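You operate a simulated robot arm through the tools that you are given. There is no shell and no other tool.

Carry out the task below with a simulated robot arm. There is one attempt and no reset: what you move stays moved.

JOB
Couple the air hose, blow the green cast dry and shut the blue tap.
Fine: plug in before the tap opens; the nozzle goes back in its rest; leave the other cast wet.

It is judged by the outcome, as a careful person would: the job done as asked, and still so three seconds after it is handed in. It fails if anything else is knocked over, pushed out of place, dropped, spilled or broken.

ROBOT AND FRAMES
A 7-joint arm with a two-finger parallel gripper, fixed in place. Base frame: the origin is on the floor under the middle of its stand, x ahead of it, y to its left, z up; the work surface is at about z = 760. Units: mm, rad, N and s.
With the tool pointing down near the work surface it reaches from about 440 to 920 mm from the base axis. Its first joint turns from -2.496 to 2.496 rad. Payload 3 kg.
Tool frame: the origin (TCP) lies between the finger pads and is the grasp point; the fingertips stand 30 mm ahead of it; z points along the fingers, y is the line along which they close. Largest opening 94 mm; finger width 28, thickness 10; the body of the gripper, 50 by 96 mm, starts 55 mm behind the TCP.
Orientation is told as [roll, pitch, yaw] about the base's x, y, z axes, in that order, counted from this pose: with the fingers straight down and closing along the base's y, the tool's x points along the base's -x, its y along +y and its z along -z.

CONTROLS
- The arm moves only by the tool arm_command. Its arguments are lists of equal length, an entry for each row: "slide": the shift along the tool's x, y, z in mm, a list of three; "angular": the turn, a rotation vector about the tool's x, y, z in rad, a list of three; "jaw": the closure, from 0 (fully open) to 1 (shut). In form: {"slide": [[x, y, z], ...], "angular": [[rx, ry, rz], ...], "jaw": [jaw, ...]}. A call has 1 to 20 rows; each row is the pose to reach, as a shift and turn from the pose commanded when the call began, along the tool's axes at that moment. Rows are played at 5 a second. More than 50 mm and 0.15 rad between two rows, or a gripper value outside its range, and nothing of the call is played. Where a pose cannot be reached the arm comes as near as it can. A force on the tool above 40 N (or 10 N above the force at the start of the call, whichever is more), or a blocked arm, ends the call early, and 0.2 s more pass. The fingers move at their own pace (about 72 mm/s each) and stop on an object; they squeeze with about 31 N. The grip force told is the motor's: it shows also when the fingers shut on nothing. Time passes only in rows, and 0.2 s behind the last, so rows that repeat a pose let the fingers close. It gives the time, the measured TCP pose, the force on the tool (base axes), the opening and the grip force at its end, in the units of the frame above (readings bear some noise), with the torque about the TCP (base axes, N m) and any sound that the robot's microphone picked up.
- Cameras (640 x 400 px; columns grow to the right, rows downward): "scene" is fixed at [50.9, -655.2, 1356.4]; the picture's right is [0.80, -0.60, 0.00], its down [-0.23, -0.30, -0.93] and it looks along [0.56, 0.74, -0.38] (base axes); focal length 371 px, centre (320, 200). "wrist" rides on the gripper at [76, 14, -102] in the tool frame; the picture's right is [-0.18, 0.98, 0.00], its down [-0.75, -0.14, -0.64] and it looks along [-0.63, -0.12, 0.77] (tool axes); focal length 243 px, centre (320, 200). There is no depth. A picture from a camera that has moved, and an enlarged one, comes with that camera's place and axes in the base frame and with its lens. The place of the scene camera against the robot may be out by one fixed shift of up to 12 mm in any direction.
- camera(camera): a new picture of that camera. No time passes.
- inspect(camera, box): a new picture of the part [left, top, right, bottom] of that camera's present view, enlarged. No time passes.
- close_job(): hands the job in; it is judged then, once.

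Nothing tells you positions but the pictures and the camera data. Unless the task says otherwise, let go and move clear before handing in.

The tools are called after "Call:" by a JSON object that holds its "method" and its "body". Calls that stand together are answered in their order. arm_command: Moves the arm, as the interface text tells. Its arguments: {"type":"object","properties":{"slide":{"type":"array"},"angular":{"type":"array"},"jaw":{"type":"array"}},"required":["slide","angular","jaw"]} The other tools are called the same way: camera (camera) takes a picture; inspect (camera, box) takes an enlarged picture of a part of a camera's view; close_job () hands the job in.

At the start:

```text
time_s: 0.0
eef_pos: [437.5, 480.2, 1177.6]
ee_rot: [0.0, 0.0, 0.0]
ft_force: [0.6, -0.4, -0.3]
ft_torque: [0.04, 0.01, -0.01]
grip_width: 94.0
grip_force: 0.0
```

scene: 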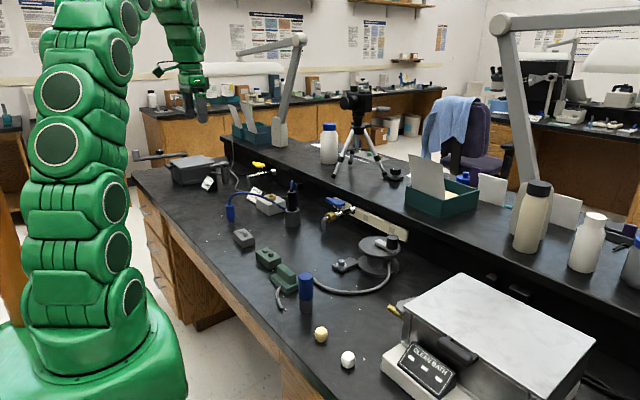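
wrist: 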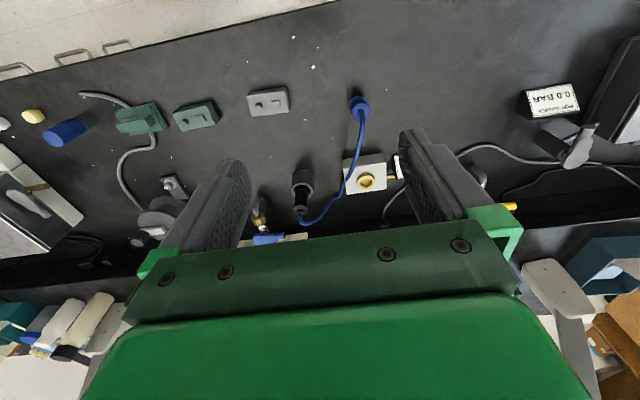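

I see a bench with green and grey blocks, a blue hose, a nozzle in a holder, valves and a clean bath. I'll look closer before moving anything.

Call:
{"method": "inspect", "body": {"camera": "scene", "box": [200, 150, 360, 250]}}

Call:
{"method": "inspect", "body": {"camera": "scene", "box": [260, 190, 420, 290]}}

Call:
{"method": "inspect", "body": {"camera": "wrist", "box": [220, 80, 420, 260]}}

Call:
{"method": "inspect", "body": {"camera": "wrist", "box": [60, 70, 300, 260]}}

Call:
{"method": "inspect", "body": {"camera": "scene", "box": [160, 130, 300, 220]}}

Call:
{"method": "inspect", "body": {"camera": "wrist", "box": [440, 60, 640, 220]}}

```text
4.00 times, centred on (280, 200) of scene
camera zoom: at [50.9, -655.2, 1356.4], right [0.8, -0.6, 0.0], down [-0.23, -0.3, -0.93], along [0.56, 0.74, -0.38], focal length 1483 px, centre (480, 200)
```

zoom: 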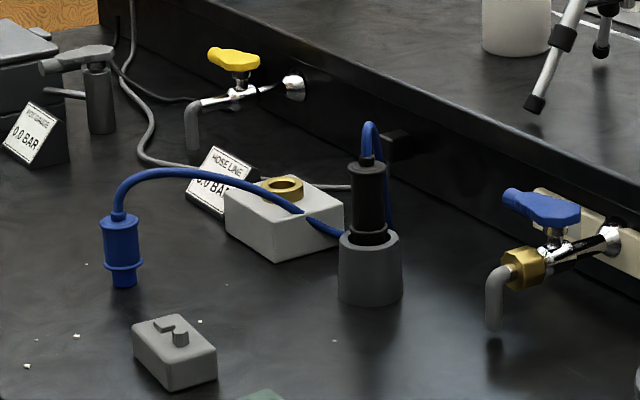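

```text
4.00 times, centred on (340, 240) of scene
camera zoom: at [50.9, -655.2, 1356.4], right [0.8, -0.6, 0.0], down [-0.23, -0.3, -0.93], along [0.56, 0.74, -0.38], focal length 1483 px, centre (240, 40)
```

zoom: 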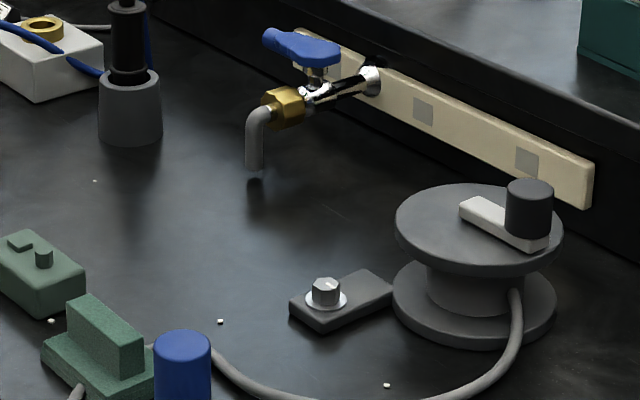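

```text
2.22 times, centred on (320, 170) of wrist
camera zoom: at [361.5, 494.3, 1280.1], right [0.18, 0.98, 0.0], down [0.75, -0.14, 0.64], along [0.63, -0.12, -0.77], focal length 539 px, centre (320, 267)
```

zoom: 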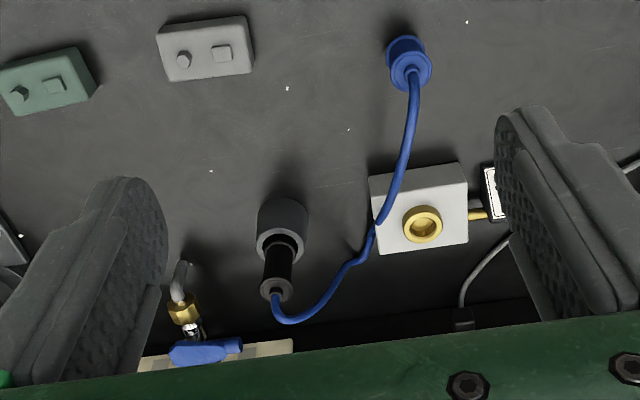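

```text
2.11 times, centred on (180, 165) of wrist
camera zoom: at [361.5, 494.3, 1280.1], right [0.18, 0.98, 0.0], down [0.75, -0.14, 0.64], along [0.63, -0.12, -0.77], focal length 511 px, centre (615, 274)
```

zoom: 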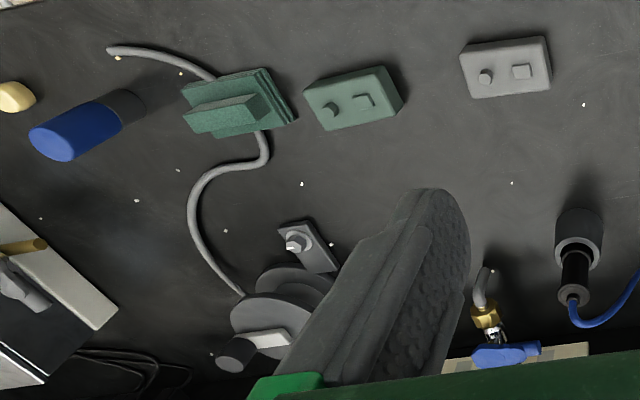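

```text
4.44 times, centred on (230, 175) of scene
camera zoom: at [50.9, -655.2, 1356.4], right [0.8, -0.6, 0.0], down [-0.23, -0.3, -0.93], along [0.56, 0.74, -0.38], focal length 1648 px, centre (720, 311)
```

zoom: 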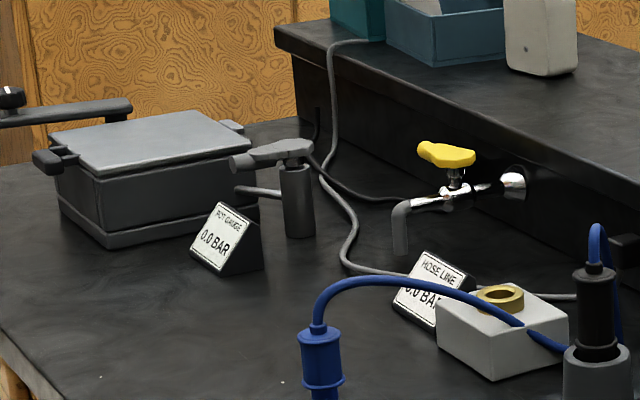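

```text
2.50 times, centred on (540, 140) of wrist
camera zoom: at [361.5, 494.3, 1280.1], right [0.18, 0.98, 0.0], down [0.75, -0.14, 0.64], along [0.63, -0.12, -0.77], focal length 606 px, centre (-230, 350)
```

zoom: 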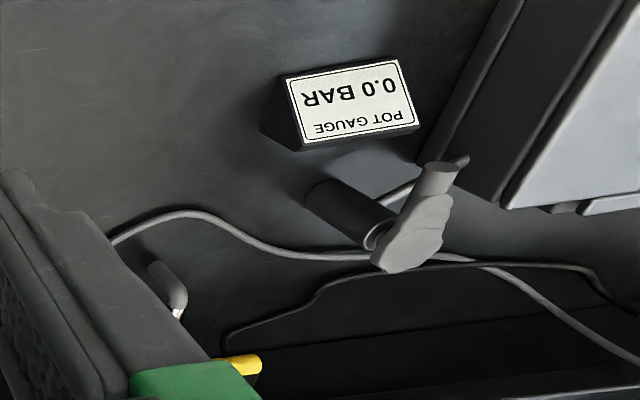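

I make out a blue plug at about (546, 539), a brass socket at about (705, 538), a nozzle in a grey rest near (716, 392), green and grey casts near (500, 210) and (499, 365), and a blue tap lever near (820, 267, 850). I'll zoom in on the details before moving.

Call:
{"method": "inspect", "body": {"camera": "scene", "box": [216, 220, 312, 280]}}

Call:
{"method": "inspect", "body": {"camera": "scene", "box": [216, 170, 312, 230]}}

Call:
{"method": "inspect", "body": {"camera": "scene", "box": [304, 180, 400, 240]}}

Call:
{"method": "inspect", "body": {"camera": "wrist", "box": [100, 80, 220, 155]}}

Call:
{"method": "inspect", "body": {"camera": "wrist", "box": [230, 170, 350, 245]}}

```text
6.67 times, centred on (264, 250) of scene
camera zoom: at [50.9, -655.2, 1356.4], right [0.8, -0.6, 0.0], down [-0.23, -0.3, -0.93], along [0.56, 0.74, -0.38], focal length 2472 px, centre (693, -133)
```

zoom: 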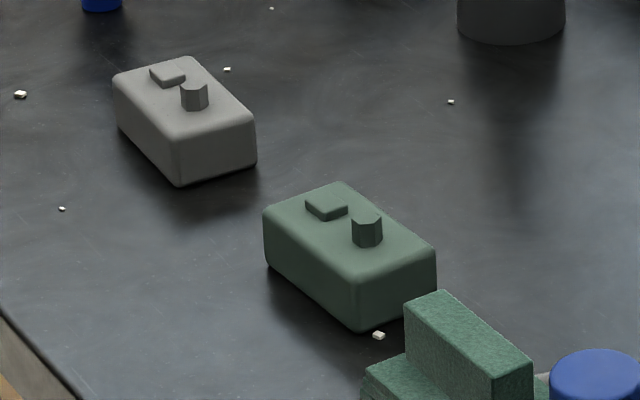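

```text
6.67 times, centred on (264, 200) of scene
camera zoom: at [50.9, -655.2, 1356.4], right [0.8, -0.6, 0.0], down [-0.23, -0.3, -0.93], along [0.56, 0.74, -0.38], focal length 2472 px, centre (693, 200)
```

zoom: 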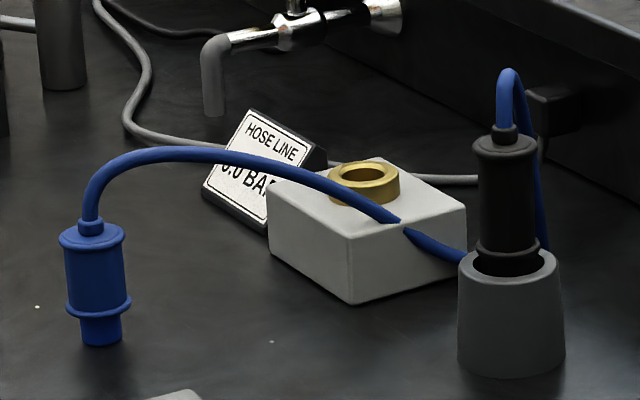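

```text
6.67 times, centred on (352, 210) of scene
camera zoom: at [50.9, -655.2, 1356.4], right [0.8, -0.6, 0.0], down [-0.23, -0.3, -0.93], along [0.56, 0.74, -0.38], focal length 2472 px, centre (107, 133)
```

zoom: 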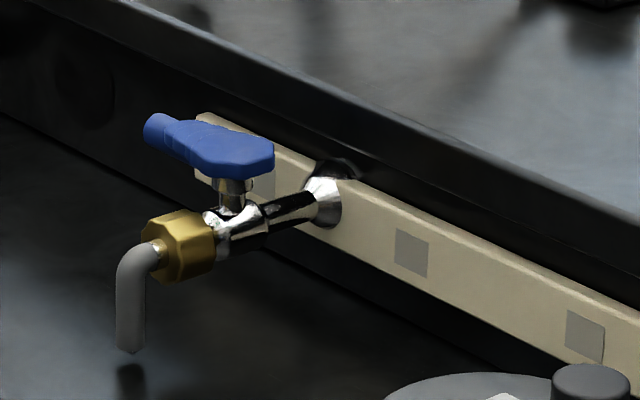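

```text
5.33 times, centred on (160, 118) of wrist
camera zoom: at [361.5, 494.3, 1280.1], right [0.18, 0.98, 0.0], down [0.75, -0.14, 0.64], along [0.63, -0.12, -0.77], focal length 1294 px, centre (1173, 640)
```

zoom: 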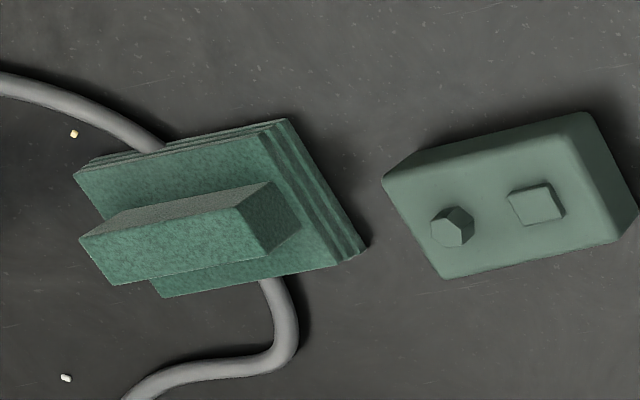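

```text
5.33 times, centred on (290, 208) of wrist
camera zoom: at [361.5, 494.3, 1280.1], right [0.18, 0.98, 0.0], down [0.75, -0.14, 0.64], along [0.63, -0.12, -0.77], focal length 1294 px, centre (480, 160)
```

zoom: 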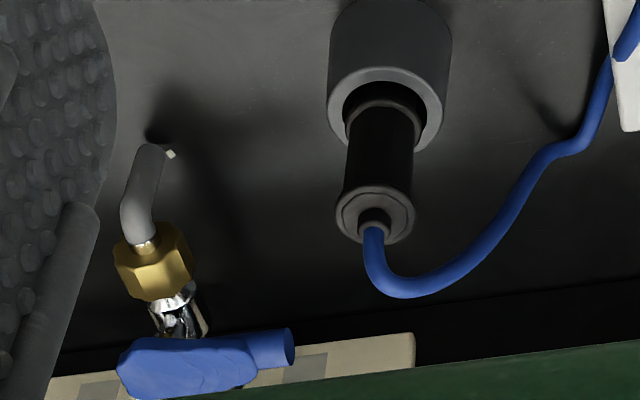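

The tap lever runs along the wall, so it's shut now, and the gauge reads 0.0 bar. I'll lower the arm toward the plug for closer wrist pictures.

Call:
{"method": "arm_command", "body": {"slide": [[2, 13, 40], [3, 26, 80], [4, 39, 120], [6, 52, 160], [7, 65, 197]], "angular": [[0, 0, 0], [0, 0, 0], [0, 0, 0], [0, 0, 0], [0, 0, 0]], "jaw": [0, 0, 0, 0, 0]}}

Call:
{"method": "camera", "body": {"camera": "wrist"}}

Call:
{"method": "camera", "body": {"camera": "scene"}}

```text
time_s: 1.2
eef_pos: [430.9, 546.5, 980.7]
ee_rot: [-0.001, 0.0, 0.0]
ft_force: [0.4, -0.3, 0.0]
ft_torque: [0.03, 0.01, 0.01]
grip_width: 94.2
grip_force: 0.0
```

```text
taken
camera wrist: at [356.0, 559.1, 1082.2], right [0.18, 0.98, 0.0], down [0.75, -0.14, 0.64], along [0.63, -0.12, -0.77], focal length 243 px, centre (320, 200)
```

wrist: 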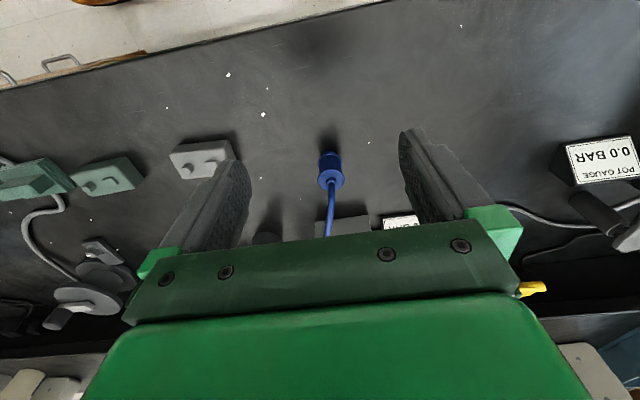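

```text
taken
```

scene: 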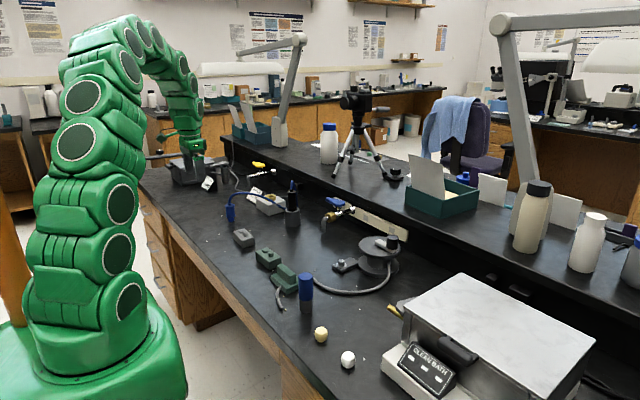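

The plug sits just ahead of the gripper. I'll zoom in to triangulate its position.

Call:
{"method": "inspect", "body": {"camera": "wrist", "box": [272, 130, 384, 200]}}

Call:
{"method": "inspect", "body": {"camera": "wrist", "box": [272, 180, 448, 290]}}

Call:
{"method": "inspect", "body": {"camera": "scene", "box": [150, 110, 310, 210]}}

```text
5.71 times, centred on (328, 165) of wrist
camera zoom: at [356.0, 559.1, 1082.2], right [0.18, 0.98, 0.0], down [0.75, -0.14, 0.64], along [0.63, -0.12, -0.77], focal length 1386 px, centre (274, 400)
```

zoom: 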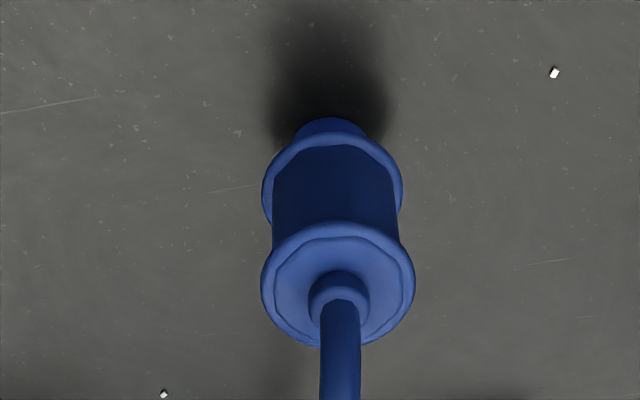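

```text
3.64 times, centred on (360, 235) of wrist
camera zoom: at [356.0, 559.1, 1082.2], right [0.18, 0.98, 0.0], down [0.75, -0.14, 0.64], along [0.63, -0.12, -0.77], focal length 882 px, centre (174, 73)
```

zoom: 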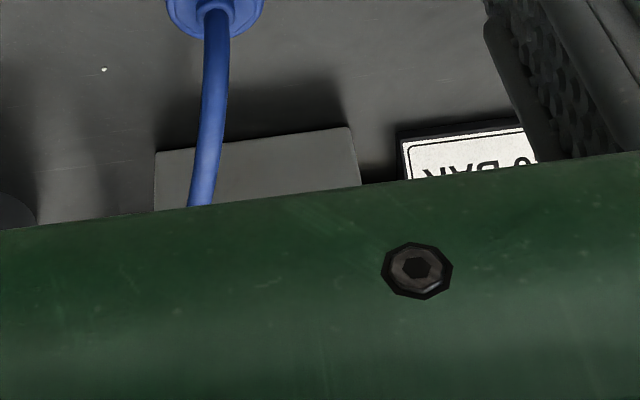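

```text
4.00 times, centred on (230, 160) of scene
camera zoom: at [50.9, -655.2, 1356.4], right [0.8, -0.6, 0.0], down [-0.23, -0.3, -0.93], along [0.56, 0.74, -0.38], focal length 1483 px, centre (680, 360)
```

zoom: 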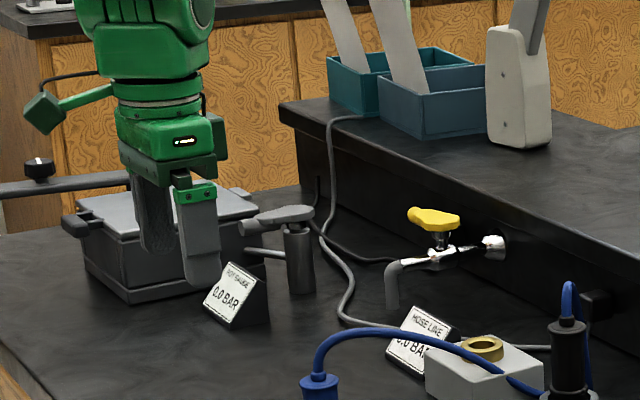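

The plug axis is at about (542, 540), with its rims at z≈777 and 819 and about 35 mm across. Next I'll move forward to measure the socket ring and the nozzle.

Call:
{"method": "arm_command", "body": {"slide": [[-35, -4, 7], [-70, -8, 14], [-105, -11, 20]], "angular": [[0, 0, 0], [0, 0, 0], [0, 0, 0]], "jaw": [0, 0, 0]}}

Call:
{"method": "camera", "body": {"camera": "wrist"}}

Call:
{"method": "inspect", "body": {"camera": "wrist", "box": [240, 130, 400, 230]}}

```text
time_s: 2.0
eef_pos: [535.4, 534.5, 960.0]
ee_rot: [-0.001, 0.001, -0.001]
ft_force: [0.2, 0.0, 1.1]
ft_torque: [0.03, 0.02, 0.02]
grip_width: 94.2
grip_force: 0.1
```

```text
taken
camera wrist: at [460.2, 548.4, 1062.4], right [0.18, 0.98, 0.0], down [0.75, -0.14, 0.64], along [0.63, -0.12, -0.77], focal length 243 px, centre (320, 200)
```

wrist: 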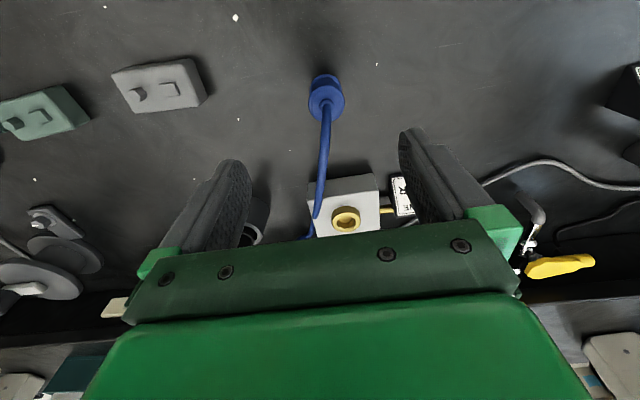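

```text
4.00 times, centred on (320, 180) of wrist
camera zoom: at [460.2, 548.4, 1062.4], right [0.18, 0.98, 0.0], down [0.75, -0.14, 0.64], along [0.63, -0.12, -0.77], focal length 970 px, centre (320, 280)
```

zoom: 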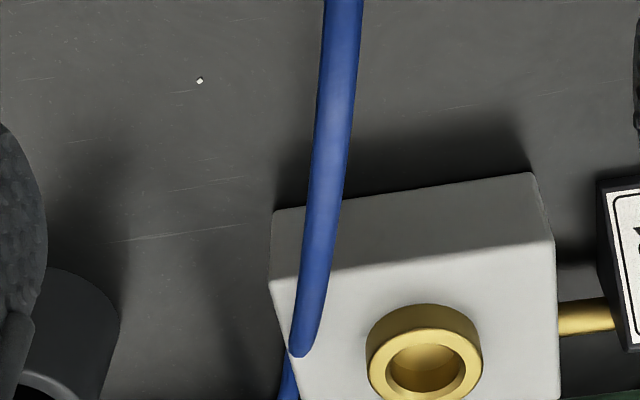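

The socket ring centre comes out at about (711.5, 540) with its top at z≈815, and the block top at z≈802. I'll tilt the gripper forward 40° so the hose stays clear of the palm, and go to a pre-grasp pose behind the plug.

Call:
{"method": "arm_command", "body": {"slide": [[12, 1, 10], [22, 2, 25], [32, 4, 45], [38, 5, 65], [42, 5.5, 82]], "angular": [[0, -0.14, 0], [0, -0.28, 0], [0, -0.42, 0], [0, -0.56, 0], [0, -0.7, 0]], "jaw": [0, 0, 0, 0, 0]}}

Call:
{"method": "camera", "body": {"camera": "wrist"}}

Call:
{"method": "inspect", "body": {"camera": "scene", "box": [150, 130, 310, 230]}}

```text
time_s: 3.2
eef_pos: [493.5, 538.4, 879.9]
ee_rot: [-0.001, -0.702, 0.001]
ft_force: [0.3, 0.2, 0.5]
ft_torque: [-0.03, -0.05, 0.01]
grip_width: 94.0
grip_force: 0.1
```

```text
taken
camera wrist: at [369.5, 553.2, 908.4], right [0.14, 0.98, 0.12], down [0.16, -0.14, 0.98], along [0.98, -0.12, -0.18], focal length 243 px, centre (320, 200)
```

wrist: 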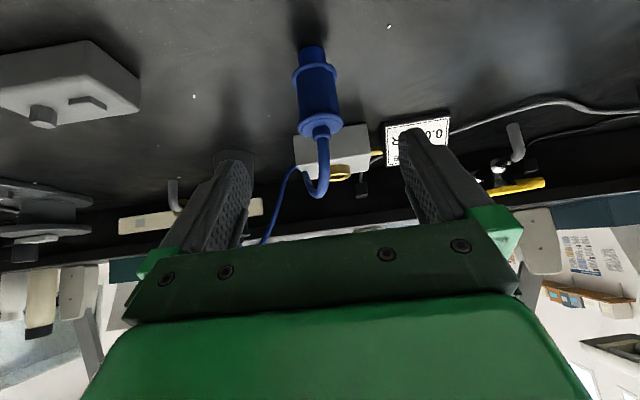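

```text
4.00 times, centred on (230, 180) of scene
camera zoom: at [50.9, -655.2, 1356.4], right [0.8, -0.6, 0.0], down [-0.23, -0.3, -0.93], along [0.56, 0.74, -0.38], focal length 1483 px, centre (680, 280)
```

zoom: 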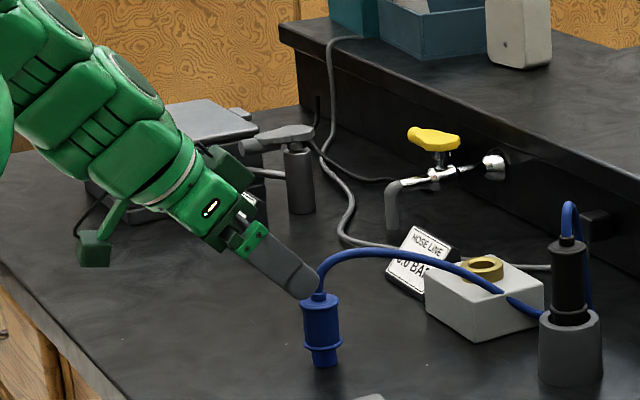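

The gripper is tilted and lined up behind the plug. I'll zoom in to check the sideways alignment and height.

Call:
{"method": "inspect", "body": {"camera": "wrist", "box": [256, 30, 384, 110]}}

Call:
{"method": "inspect", "body": {"camera": "wrist", "box": [256, 100, 416, 200]}}

```text
5.00 times, centred on (320, 70) of wrist
camera zoom: at [369.5, 553.2, 908.4], right [0.14, 0.98, 0.12], down [0.16, -0.14, 0.98], along [0.98, -0.12, -0.18], focal length 1213 px, centre (320, 850)
```

zoom: 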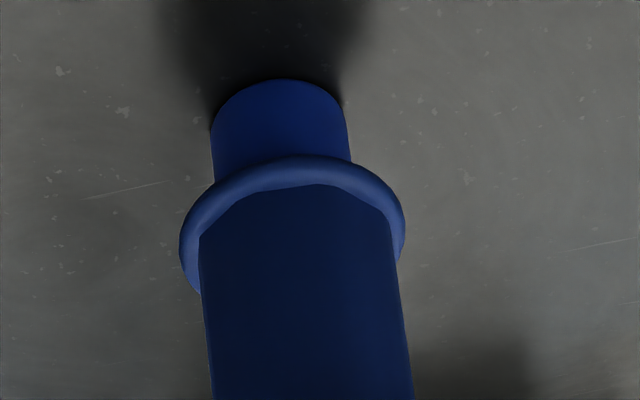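

```text
4.00 times, centred on (336, 150) of wrist
camera zoom: at [369.5, 553.2, 908.4], right [0.14, 0.98, 0.12], down [0.16, -0.14, 0.98], along [0.98, -0.12, -0.18], focal length 970 px, centre (256, 400)
```

zoom: 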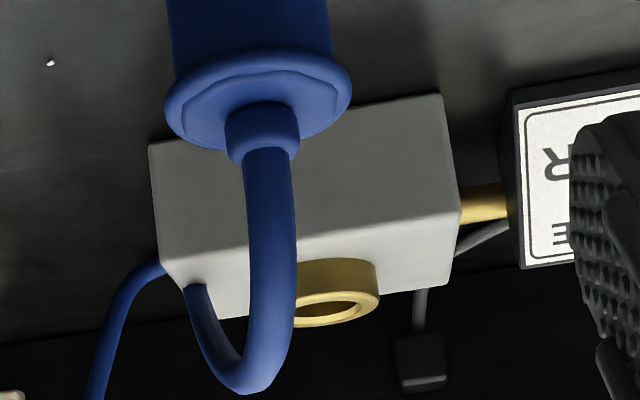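

The plug is confirmed at about (542, 541). I'll slide the open fingers around it, keeping the TCP at z≈813.

Call:
{"method": "arm_command", "body": {"slide": [[6.5, 1.0, 25], [6.5, 1.0, 50], [6.5, 1.0, 70], [6.5, 1.0, 80.4]], "angular": [[0, 0, 0], [0, 0, 0], [0, 0, 0], [0, 0, 0]], "jaw": [0, 0, 0, 0]}}

Call:
{"method": "camera", "body": {"camera": "wrist"}}

Call:
{"method": "inspect", "body": {"camera": "scene", "box": [180, 160, 308, 240]}}

```text
time_s: 4.2
eef_pos: [539.3, 540.9, 813.5]
ee_rot: [0.001, -0.702, -0.001]
ft_force: [0.0, -0.2, 0.1]
ft_torque: [0.04, 0.02, 0.01]
grip_width: 94.2
grip_force: 0.0
```

```text
taken
camera wrist: at [415.1, 555.2, 842.6], right [0.14, 0.98, 0.12], down [0.16, -0.14, 0.98], along [0.98, -0.12, -0.18], focal length 243 px, centre (320, 200)
```

wrist: 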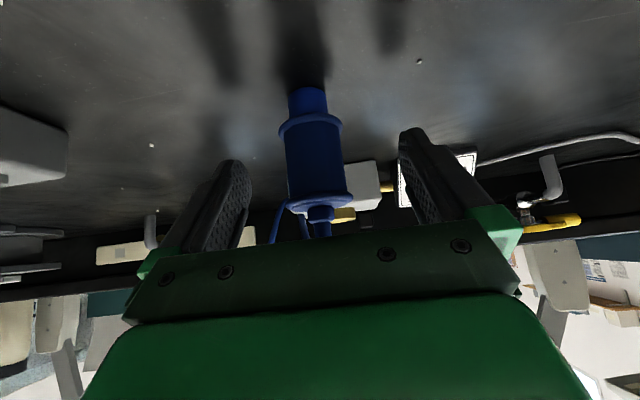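

```text
5.00 times, centred on (244, 200) of scene
camera zoom: at [50.9, -655.2, 1356.4], right [0.8, -0.6, 0.0], down [-0.23, -0.3, -0.93], along [0.56, 0.74, -0.38], focal length 1854 px, centre (700, 200)
```

zoom: 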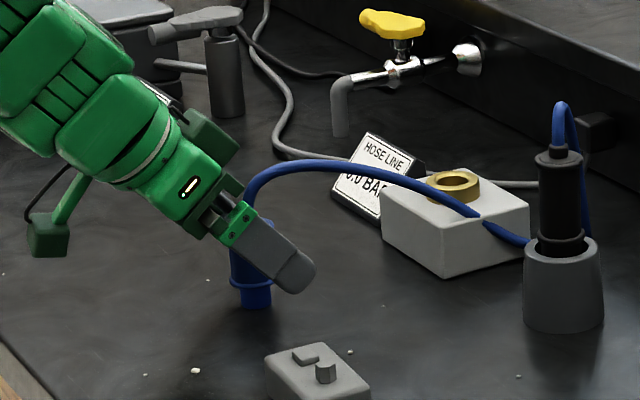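

The fingers straddle the plug and the hose runs clear in front of them. I'll close on it.

Call:
{"method": "arm_command", "body": {"slide": [[0, 0, 0], [0, 0, 0], [0, 0, 0], [0, 0, 0], [0, 0, 0]], "angular": [[0, 0, 0], [0, 0, 0], [0, 0, 0], [0, 0, 0], [0, 0, 0]], "jaw": [0.4, 0.7, 1, 1, 1]}}

Call:
{"method": "camera", "body": {"camera": "wrist"}}

Call:
{"method": "inspect", "body": {"camera": "scene", "box": [180, 160, 308, 240]}}

```text
time_s: 5.4
eef_pos: [539.5, 541.7, 816.0]
ee_rot: [0.0, -0.7, 0.001]
ft_force: [0.2, 0.1, 4.0]
ft_torque: [0.02, -0.04, -0.01]
grip_width: 32.1
grip_force: 30.9
```

```text
taken
camera wrist: at [415.0, 554.8, 842.5], right [0.14, 0.98, 0.12], down [0.16, -0.14, 0.98], along [0.98, -0.12, -0.18], focal length 243 px, centre (320, 200)
```

wrist: 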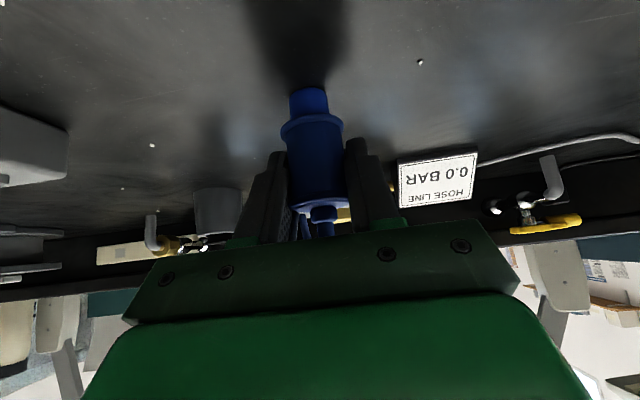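

```text
5.00 times, centred on (244, 200) of scene
camera zoom: at [50.9, -655.2, 1356.4], right [0.8, -0.6, 0.0], down [-0.23, -0.3, -0.93], along [0.56, 0.74, -0.38], focal length 1854 px, centre (700, 200)
```

zoom: 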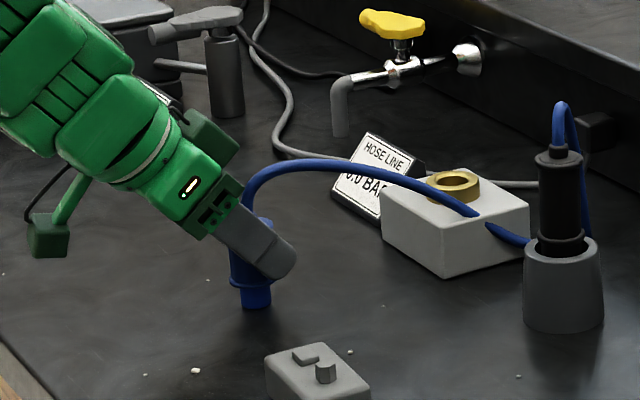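

The plug is gripped at 32 mm. I'll lift it straight up 80 mm.

Call:
{"method": "arm_command", "body": {"slide": [[-6.4, 0, -7.6], [-19.3, 0, -22.9], [-38.7, 0, -45.9], [-51.5, 0, -61.2]], "angular": [[0, 0, 0], [0, 0, 0], [0, 0, 0], [0, 0, 0]], "jaw": [1, 1, 1, 1]}}

Call:
{"method": "camera", "body": {"camera": "wrist"}}

Call:
{"method": "camera", "body": {"camera": "scene"}}

```text
time_s: 6.4
eef_pos: [539.2, 539.8, 893.7]
ee_rot: [0.0, -0.701, -0.001]
ft_force: [-0.8, 0.0, -1.6]
ft_torque: [-0.01, 0.0, -0.03]
grip_width: 32.2
grip_force: 30.7
```

```text
taken
camera wrist: at [415.7, 554.4, 922.6], right [0.14, 0.98, 0.12], down [0.16, -0.14, 0.98], along [0.98, -0.12, -0.18], focal length 243 px, centre (320, 200)
```

wrist: 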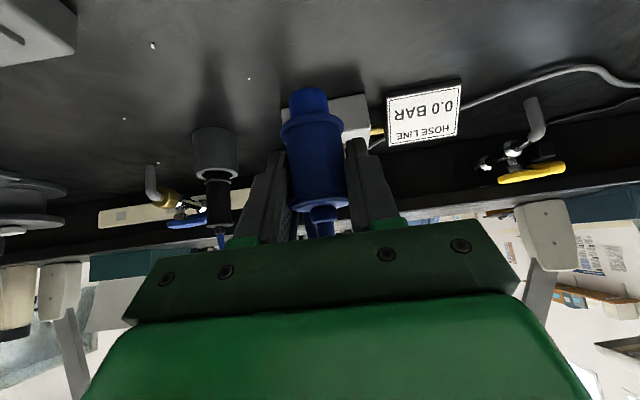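

```text
taken
```

scene: 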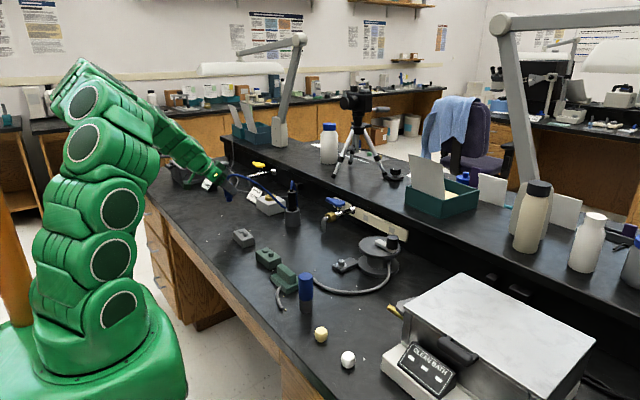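

The plug is held securely and there's no slip. I'll carry it forward toward the socket at this height.

Call:
{"method": "arm_command", "body": {"slide": [[-15.3, 0, 12.9], [-42.1, 0, 35.4], [-68.8, 0, 58], [-95.6, 0, 80.5], [-99.4, 0, 83.7]], "angular": [[0, 0, 0], [0, 0, 0], [0, 0, 0], [0, 0, 0], [0, 0, 0]], "jaw": [1, 1, 1, 1, 1]}}

Call:
{"method": "camera", "body": {"camera": "wrist"}}

Call:
{"method": "inspect", "body": {"camera": "scene", "box": [200, 140, 328, 220]}}

```text
time_s: 7.6
eef_pos: [671.6, 540.6, 892.5]
ee_rot: [-0.001, -0.701, 0.0]
ft_force: [-0.2, -0.5, -1.1]
ft_torque: [0.01, 0.04, 0.02]
grip_width: 31.9
grip_force: 30.9
```

```text
taken
camera wrist: at [546.7, 555.0, 921.6], right [0.14, 0.98, 0.12], down [0.16, -0.14, 0.98], along [0.98, -0.12, -0.18], focal length 243 px, centre (320, 200)
```

wrist: 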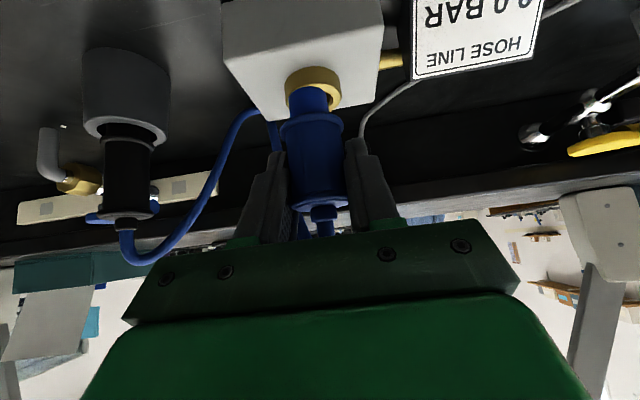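

```text
5.00 times, centred on (264, 180) of scene
camera zoom: at [50.9, -655.2, 1356.4], right [0.8, -0.6, 0.0], down [-0.23, -0.3, -0.93], along [0.56, 0.74, -0.38], focal length 1854 px, centre (600, 300)
```

zoom: 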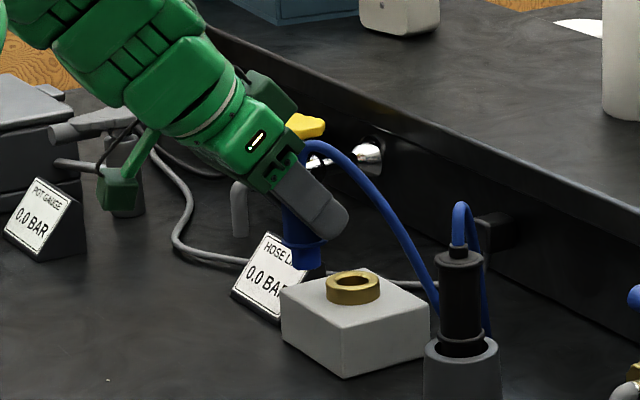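

I can see the ring and the plug tip together from the wrist camera. I'll zoom in for an exact offset.

Call:
{"method": "inspect", "body": {"camera": "wrist", "box": [248, 40, 376, 120]}}

Call:
{"method": "inspect", "body": {"camera": "scene", "box": [240, 170, 304, 210]}}

```text
5.00 times, centred on (312, 80) of wrist
camera zoom: at [546.7, 555.0, 921.6], right [0.14, 0.98, 0.12], down [0.16, -0.14, 0.98], along [0.98, -0.12, -0.18], focal length 1213 px, centre (360, 800)
```

zoom: 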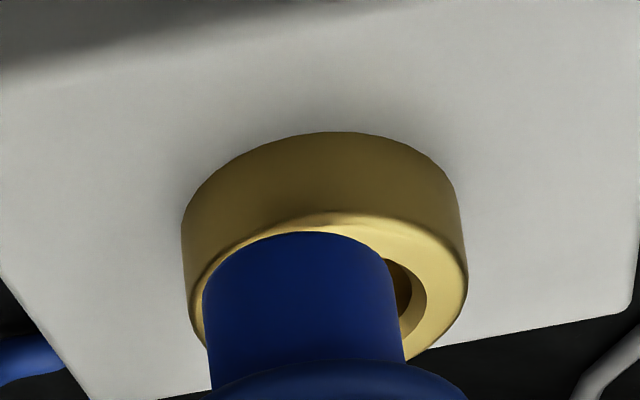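

```text
10.00 times, centred on (272, 190) of scene
camera zoom: at [50.9, -655.2, 1356.4], right [0.8, -0.6, 0.0], down [-0.23, -0.3, -0.93], along [0.56, 0.74, -0.38], focal length 3708 px, centre (800, 300)
```

zoom: 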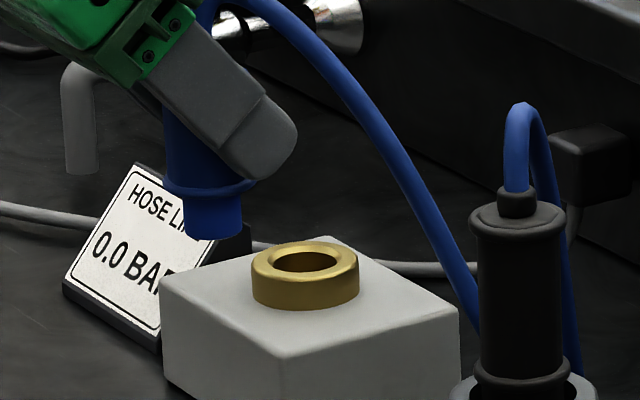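

The sideways alignment looks good to within about 0.5 mm. I'll measure the forward offset more closely from the scene camera.

Call:
{"method": "inspect", "body": {"camera": "scene", "box": [252, 180, 284, 200]}}

Call:
{"method": "inspect", "body": {"camera": "wrist", "box": [280, 60, 344, 100]}}

```text
16.00 times, centred on (268, 190) of scene
camera zoom: at [50.9, -655.2, 1356.4], right [0.8, -0.6, 0.0], down [-0.23, -0.3, -0.93], along [0.56, 0.74, -0.38], focal length 5933 px, centre (1152, 360)
```

zoom: 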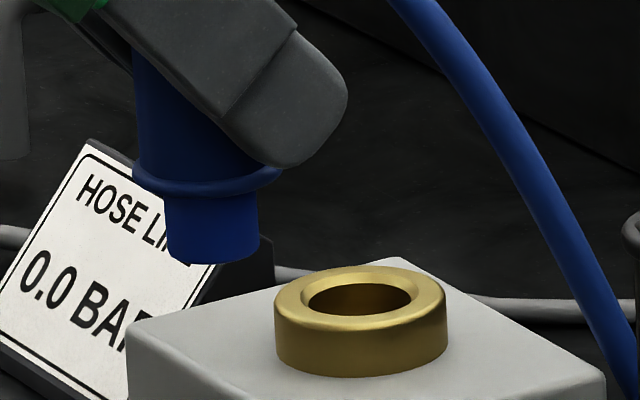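

```text
10.00 times, centred on (312, 80) of wrist
camera zoom: at [546.7, 555.0, 921.6], right [0.14, 0.98, 0.12], down [0.16, -0.14, 0.98], along [0.98, -0.12, -0.18], focal length 2426 px, centre (400, 1400)
```

zoom: 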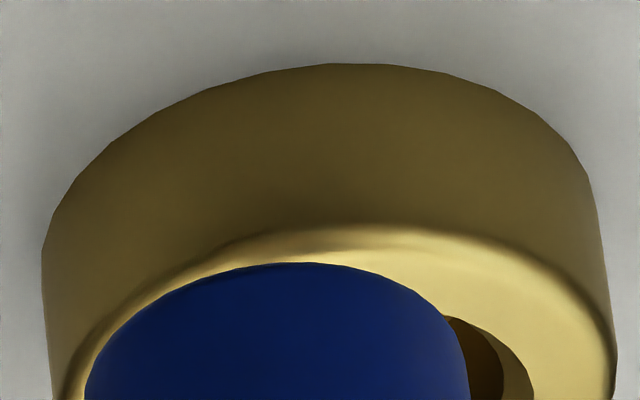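

From both views, the tip needs about 39.5 mm more forward to sit over the hole, with roughly 22 mm of height left. I'll move there and drop partway to check again.

Call:
{"method": "arm_command", "body": {"slide": [[-15.3, -0.3, 12.9], [-30.2, -0.3, 25.4], [-30.2, -0.3, 25.4], [-23.1, -0.3, 33.9], [-23.1, -0.3, 33.9]], "angular": [[0, 0, 0], [0, 0, 0], [0, 0, 0], [0, 0, 0], [0, 0, 0]], "jaw": [1, 1, 1, 1, 1]}}

Call:
{"method": "inspect", "body": {"camera": "wrist", "box": [256, 50, 384, 130]}}

Call:
{"method": "inspect", "body": {"camera": "scene", "box": [252, 174, 300, 204]}}

Call:
{"method": "camera", "body": {"camera": "wrist"}}

```text
time_s: 8.8
eef_pos: [710.0, 540.4, 882.2]
ee_rot: [-0.002, -0.702, 0.001]
ft_force: [-0.3, 0.4, -1.1]
ft_torque: [-0.02, 0.02, 0.0]
grip_width: 31.7
grip_force: 31.2
```

```text
5.00 times, centred on (320, 90) of wrist
camera zoom: at [586.2, 554.6, 910.5], right [0.14, 0.98, 0.12], down [0.16, -0.14, 0.98], along [0.98, -0.12, -0.18], focal length 1213 px, centre (320, 750)
```

zoom: 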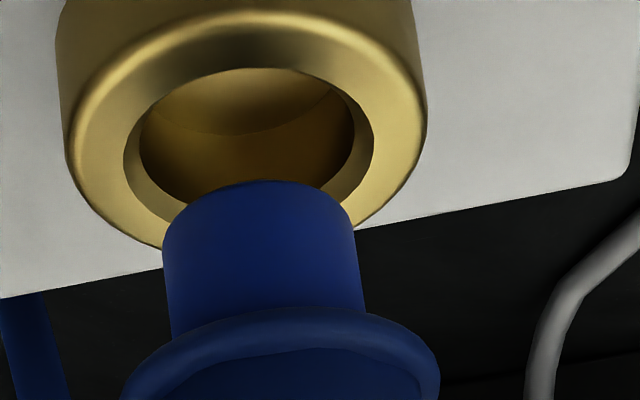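

```text
13.33 times, centred on (276, 189) of scene
camera zoom: at [50.9, -655.2, 1356.4], right [0.8, -0.6, 0.0], down [-0.23, -0.3, -0.93], along [0.56, 0.74, -0.38], focal length 4944 px, centre (907, 347)
```

zoom: 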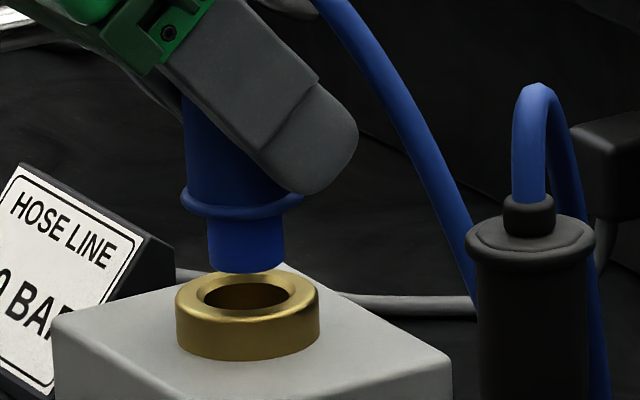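

```text
taken
camera wrist: at [586.2, 554.6, 910.5], right [0.14, 0.98, 0.12], down [0.16, -0.14, 0.98], along [0.98, -0.12, -0.18], focal length 243 px, centre (320, 200)
```

wrist: 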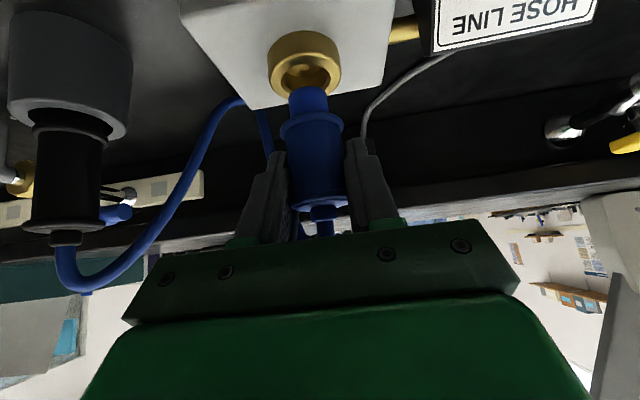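

The tip now sits right over the hole, about 11 mm above the ring, centred in both views. I'll lower it in small steps and watch the force.

Call:
{"method": "arm_command", "body": {"slide": [[3.6, 0, 4.9], [7.4, 0, 9.4], [8.7, 0, 11.0], [10.0, 0, 12.5], [11.3, 0, 14.0], [12.6, 0, 15.6], [13.9, 0, 17.1], [15.2, 0, 18.6]], "angular": [[0, 0, 0], [0, 0, 0], [0, 0, 0], [0, 0, 0], [0, 0, 0], [0, 0, 0], [0, 0, 0], [0, 0, 0]], "jaw": [1, 1, 1, 1, 1, 1, 1, 1]}}

Call:
{"method": "inspect", "body": {"camera": "wrist", "box": [256, 50, 384, 130]}}

Call:
{"method": "inspect", "body": {"camera": "scene", "box": [252, 174, 300, 204]}}

```text
time_s: 10.6
eef_pos: [710.4, 539.5, 859.2]
ee_rot: [0.0, -0.7, 0.0]
ft_force: [-13.9, -16.1, 26.0]
ft_torque: [0.04, 0.03, -0.18]
grip_width: 31.4
grip_force: 31.8
heard: snap
```

```text
5.00 times, centred on (320, 90) of wrist
camera zoom: at [585.9, 554.1, 888.5], right [0.14, 0.98, 0.12], down [0.16, -0.14, 0.98], along [0.98, -0.12, -0.18], focal length 1213 px, centre (320, 750)
```

zoom: 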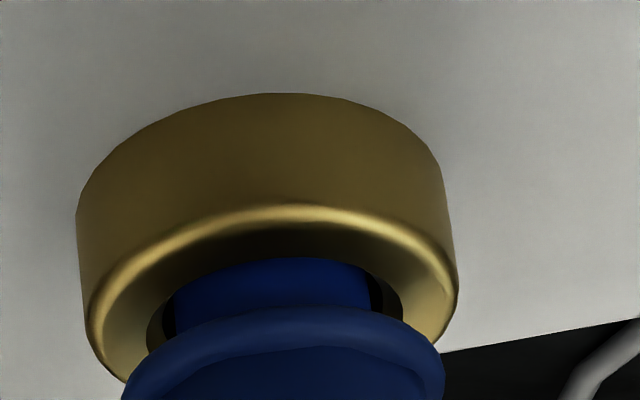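

```text
13.33 times, centred on (276, 189) of scene
camera zoom: at [50.9, -655.2, 1356.4], right [0.8, -0.6, 0.0], down [-0.23, -0.3, -0.93], along [0.56, 0.74, -0.38], focal length 4944 px, centre (907, 347)
```

zoom: 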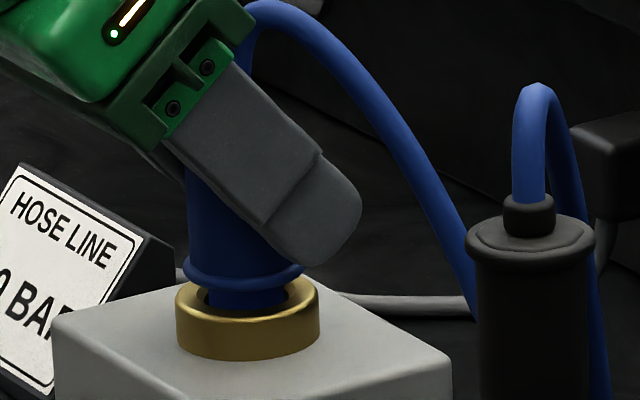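

A snap was heard and the plug is in the ring, so I take it as coupled. I'll open the fingers partway, in place, and look again.

Call:
{"method": "arm_command", "body": {"slide": [[0, 0, 0], [0, 0, 0], [0, 0, 0], [0, 0, 0]], "angular": [[0, 0, 0], [0, 0, 0], [0, 0, 0], [0, 0, 0]], "jaw": [0.6, 0.4, 0.36, 0.36]}}

Call:
{"method": "inspect", "body": {"camera": "wrist", "box": [192, 40, 448, 200]}}

Call:
{"method": "inspect", "body": {"camera": "scene", "box": [220, 150, 316, 210]}}

```text
time_s: 11.6
eef_pos: [708.3, 542.0, 857.6]
ee_rot: [-0.001, -0.699, 0.0]
ft_force: [-0.7, -0.9, 0.0]
ft_torque: [0.02, -0.01, 0.0]
grip_width: 60.2
grip_force: 0.1
```

```text
2.50 times, centred on (320, 120) of wrist
camera zoom: at [585.4, 554.6, 886.8], right [0.14, 0.98, 0.12], down [0.16, -0.14, 0.98], along [0.98, -0.12, -0.18], focal length 606 px, centre (320, 400)
```

zoom: 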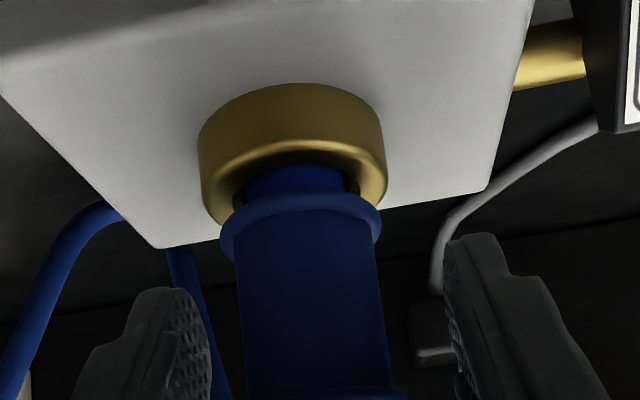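

```text
6.67 times, centred on (268, 180) of scene
camera zoom: at [50.9, -655.2, 1356.4], right [0.8, -0.6, 0.0], down [-0.23, -0.3, -0.93], along [0.56, 0.74, -0.38], focal length 2472 px, centre (667, 333)
```

zoom: 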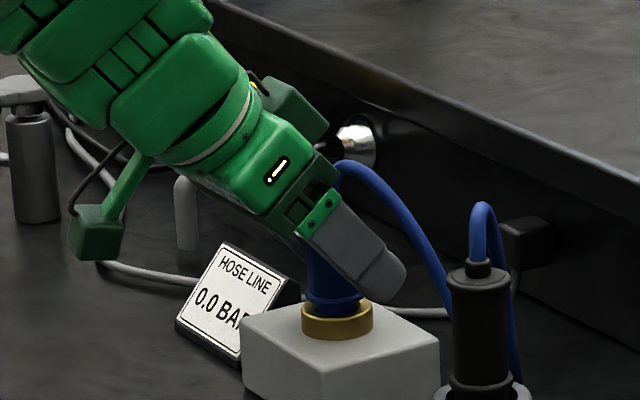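

The plug stays seated in the ring after release. I'll back straight out away from it, then go up.

Call:
{"method": "arm_command", "body": {"slide": [[11.5, 0, -9.7], [22.9, 0, -19.3], [49.7, 0, -41.9], [35.4, 0, -82.1], [6.4, 0, -116.5], [-22.5, 0, -150.9]], "angular": [[0, 0, 0], [0, 0, 0], [0, 0, 0], [0, 0, 0], [0, 0, 0], [0, 0, 0]], "jaw": [0.36, 0.36, 0.36, 0.36, 0.36, 0.36]}}

Call:
{"method": "camera", "body": {"camera": "wrist"}}

Call:
{"method": "inspect", "body": {"camera": "scene", "box": [220, 150, 316, 210]}}

```text
time_s: 13.0
eef_pos: [630.1, 539.7, 988.9]
ee_rot: [0.001, -0.7, 0.0]
ft_force: [0.6, -0.1, -0.5]
ft_torque: [0.04, 0.02, 0.0]
grip_width: 59.8
grip_force: 0.1
```

```text
taken
camera wrist: at [507.1, 553.6, 1017.9], right [0.14, 0.98, 0.12], down [0.16, -0.14, 0.98], along [0.98, -0.12, -0.18], focal length 243 px, centre (320, 200)
```

wrist: 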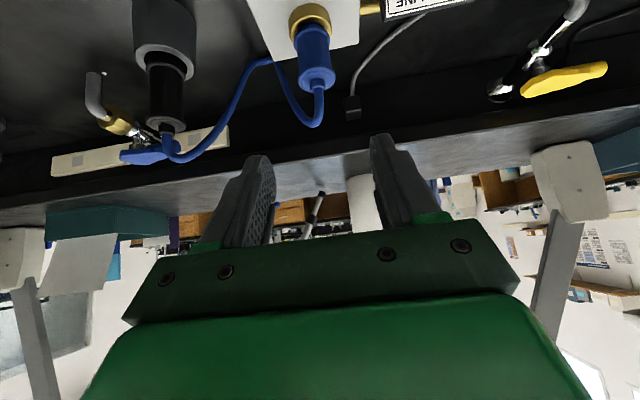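

```text
6.67 times, centred on (268, 180) of scene
camera zoom: at [50.9, -655.2, 1356.4], right [0.8, -0.6, 0.0], down [-0.23, -0.3, -0.93], along [0.56, 0.74, -0.38], focal length 2472 px, centre (667, 333)
```

zoom: 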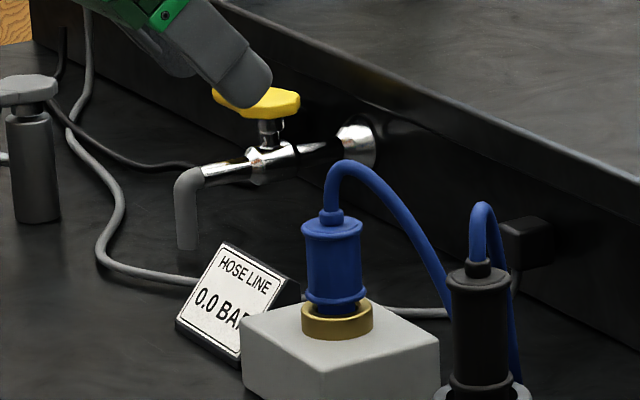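

The plug stands upright in the socket. Now I'll straighten the tool and move over toward the blue tap for a close look.

Call:
{"method": "arm_command", "body": {"slide": [[-12.8, -41.7, 8.1], [-25.5, -83.3, 16.3], [-38.3, -125, 24.4], [-51.1, -166.7, 32.5], [-63.8, -208.3, 40.7], [-76.6, -250, 48.8]], "angular": [[0, 0.12, 0], [0, 0.24, 0], [0, 0.36, 0], [0, 0.48, 0], [0, 0.6, 0], [0, 0.7, 0]], "jaw": [0.36, 0.36, 0.36, 0.36, 0.36, 0.36]}}

Call:
{"method": "camera", "body": {"camera": "wrist"}}

Call:
{"method": "inspect", "body": {"camera": "wrist", "box": [240, 130, 400, 230]}}

```text
time_s: 14.4
eef_pos: [718.1, 288.2, 1002.2]
ee_rot: [-0.002, 0.003, 0.002]
ft_force: [-1.0, -0.1, 0.6]
ft_torque: [0.02, 0.05, 0.02]
grip_width: 60.4
grip_force: 0.0
```

```text
taken
camera wrist: at [643.4, 302.5, 1104.0], right [0.18, 0.98, 0.0], down [0.75, -0.14, 0.64], along [0.63, -0.12, -0.77], focal length 243 px, centre (320, 200)
```

wrist: 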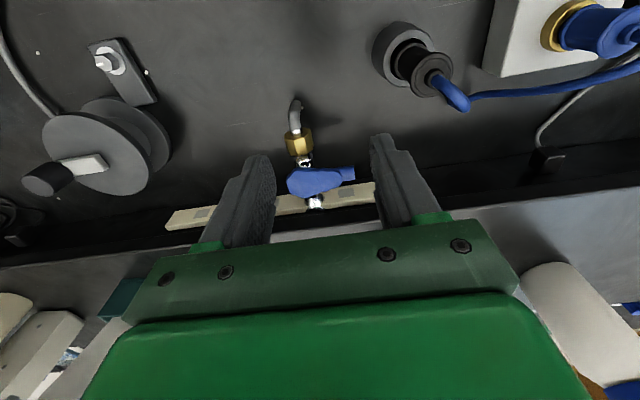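

```text
4.00 times, centred on (320, 180) of wrist
camera zoom: at [643.4, 302.5, 1104.0], right [0.18, 0.98, 0.0], down [0.75, -0.14, 0.64], along [0.63, -0.12, -0.77], focal length 970 px, centre (320, 280)
```

zoom: 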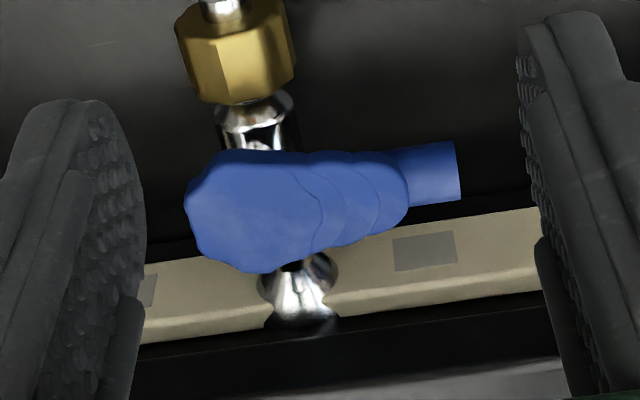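

I read the blue lever's pivot at about (818, 252), with the tip at (815, 314, 854) pointing along +y, so it's shut. I'll close the fingers and hover behind the lever tip, then check before lowering.

Call:
{"method": "arm_command", "body": {"slide": [[-42, 4.5, 10], [-84, 9, 20], [-124.6, 13.5, 35], [-124.6, 13.5, 65]], "angular": [[0, 0, 0], [0, 0, 0], [0, 0, 0], [0, 0, 0]], "jaw": [0.6, 0.8, 1, 1]}}

Call:
{"method": "camera", "body": {"camera": "wrist"}}

Call:
{"method": "inspect", "body": {"camera": "scene", "box": [288, 150, 416, 230]}}

```text
time_s: 15.4
eef_pos: [843.6, 303.3, 937.0]
ee_rot: [0.002, 0.0, 0.001]
ft_force: [0.3, 0.3, -0.3]
ft_torque: [-0.05, 0.01, 0.0]
grip_width: 0.1
grip_force: 30.9
```

```text
taken
camera wrist: at [767.7, 317.4, 1039.0], right [0.18, 0.98, 0.0], down [0.75, -0.14, 0.64], along [0.63, -0.12, -0.77], focal length 243 px, centre (320, 200)
```

wrist: 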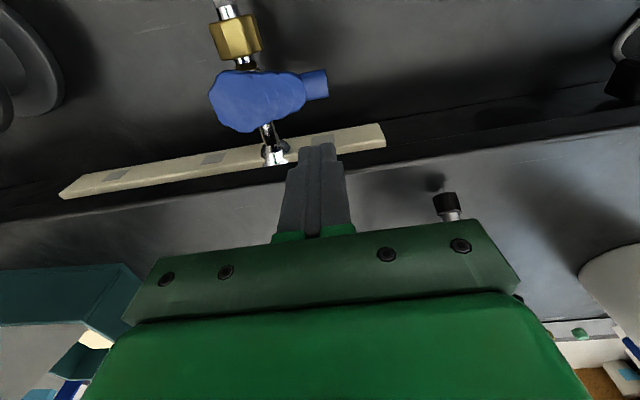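

```text
5.00 times, centred on (352, 190) of scene
camera zoom: at [50.9, -655.2, 1356.4], right [0.8, -0.6, 0.0], down [-0.23, -0.3, -0.93], along [0.56, 0.74, -0.38], focal length 1854 px, centre (160, 250)
```

zoom: 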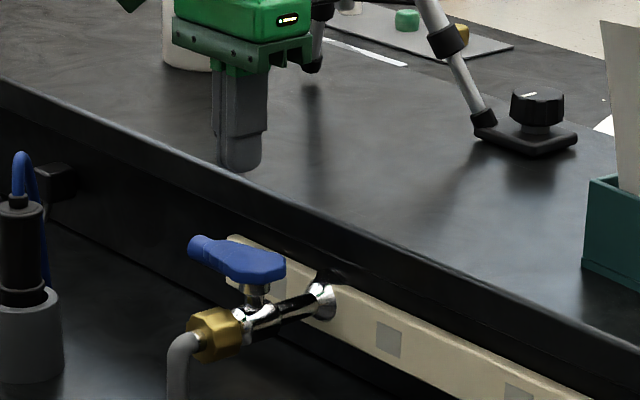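

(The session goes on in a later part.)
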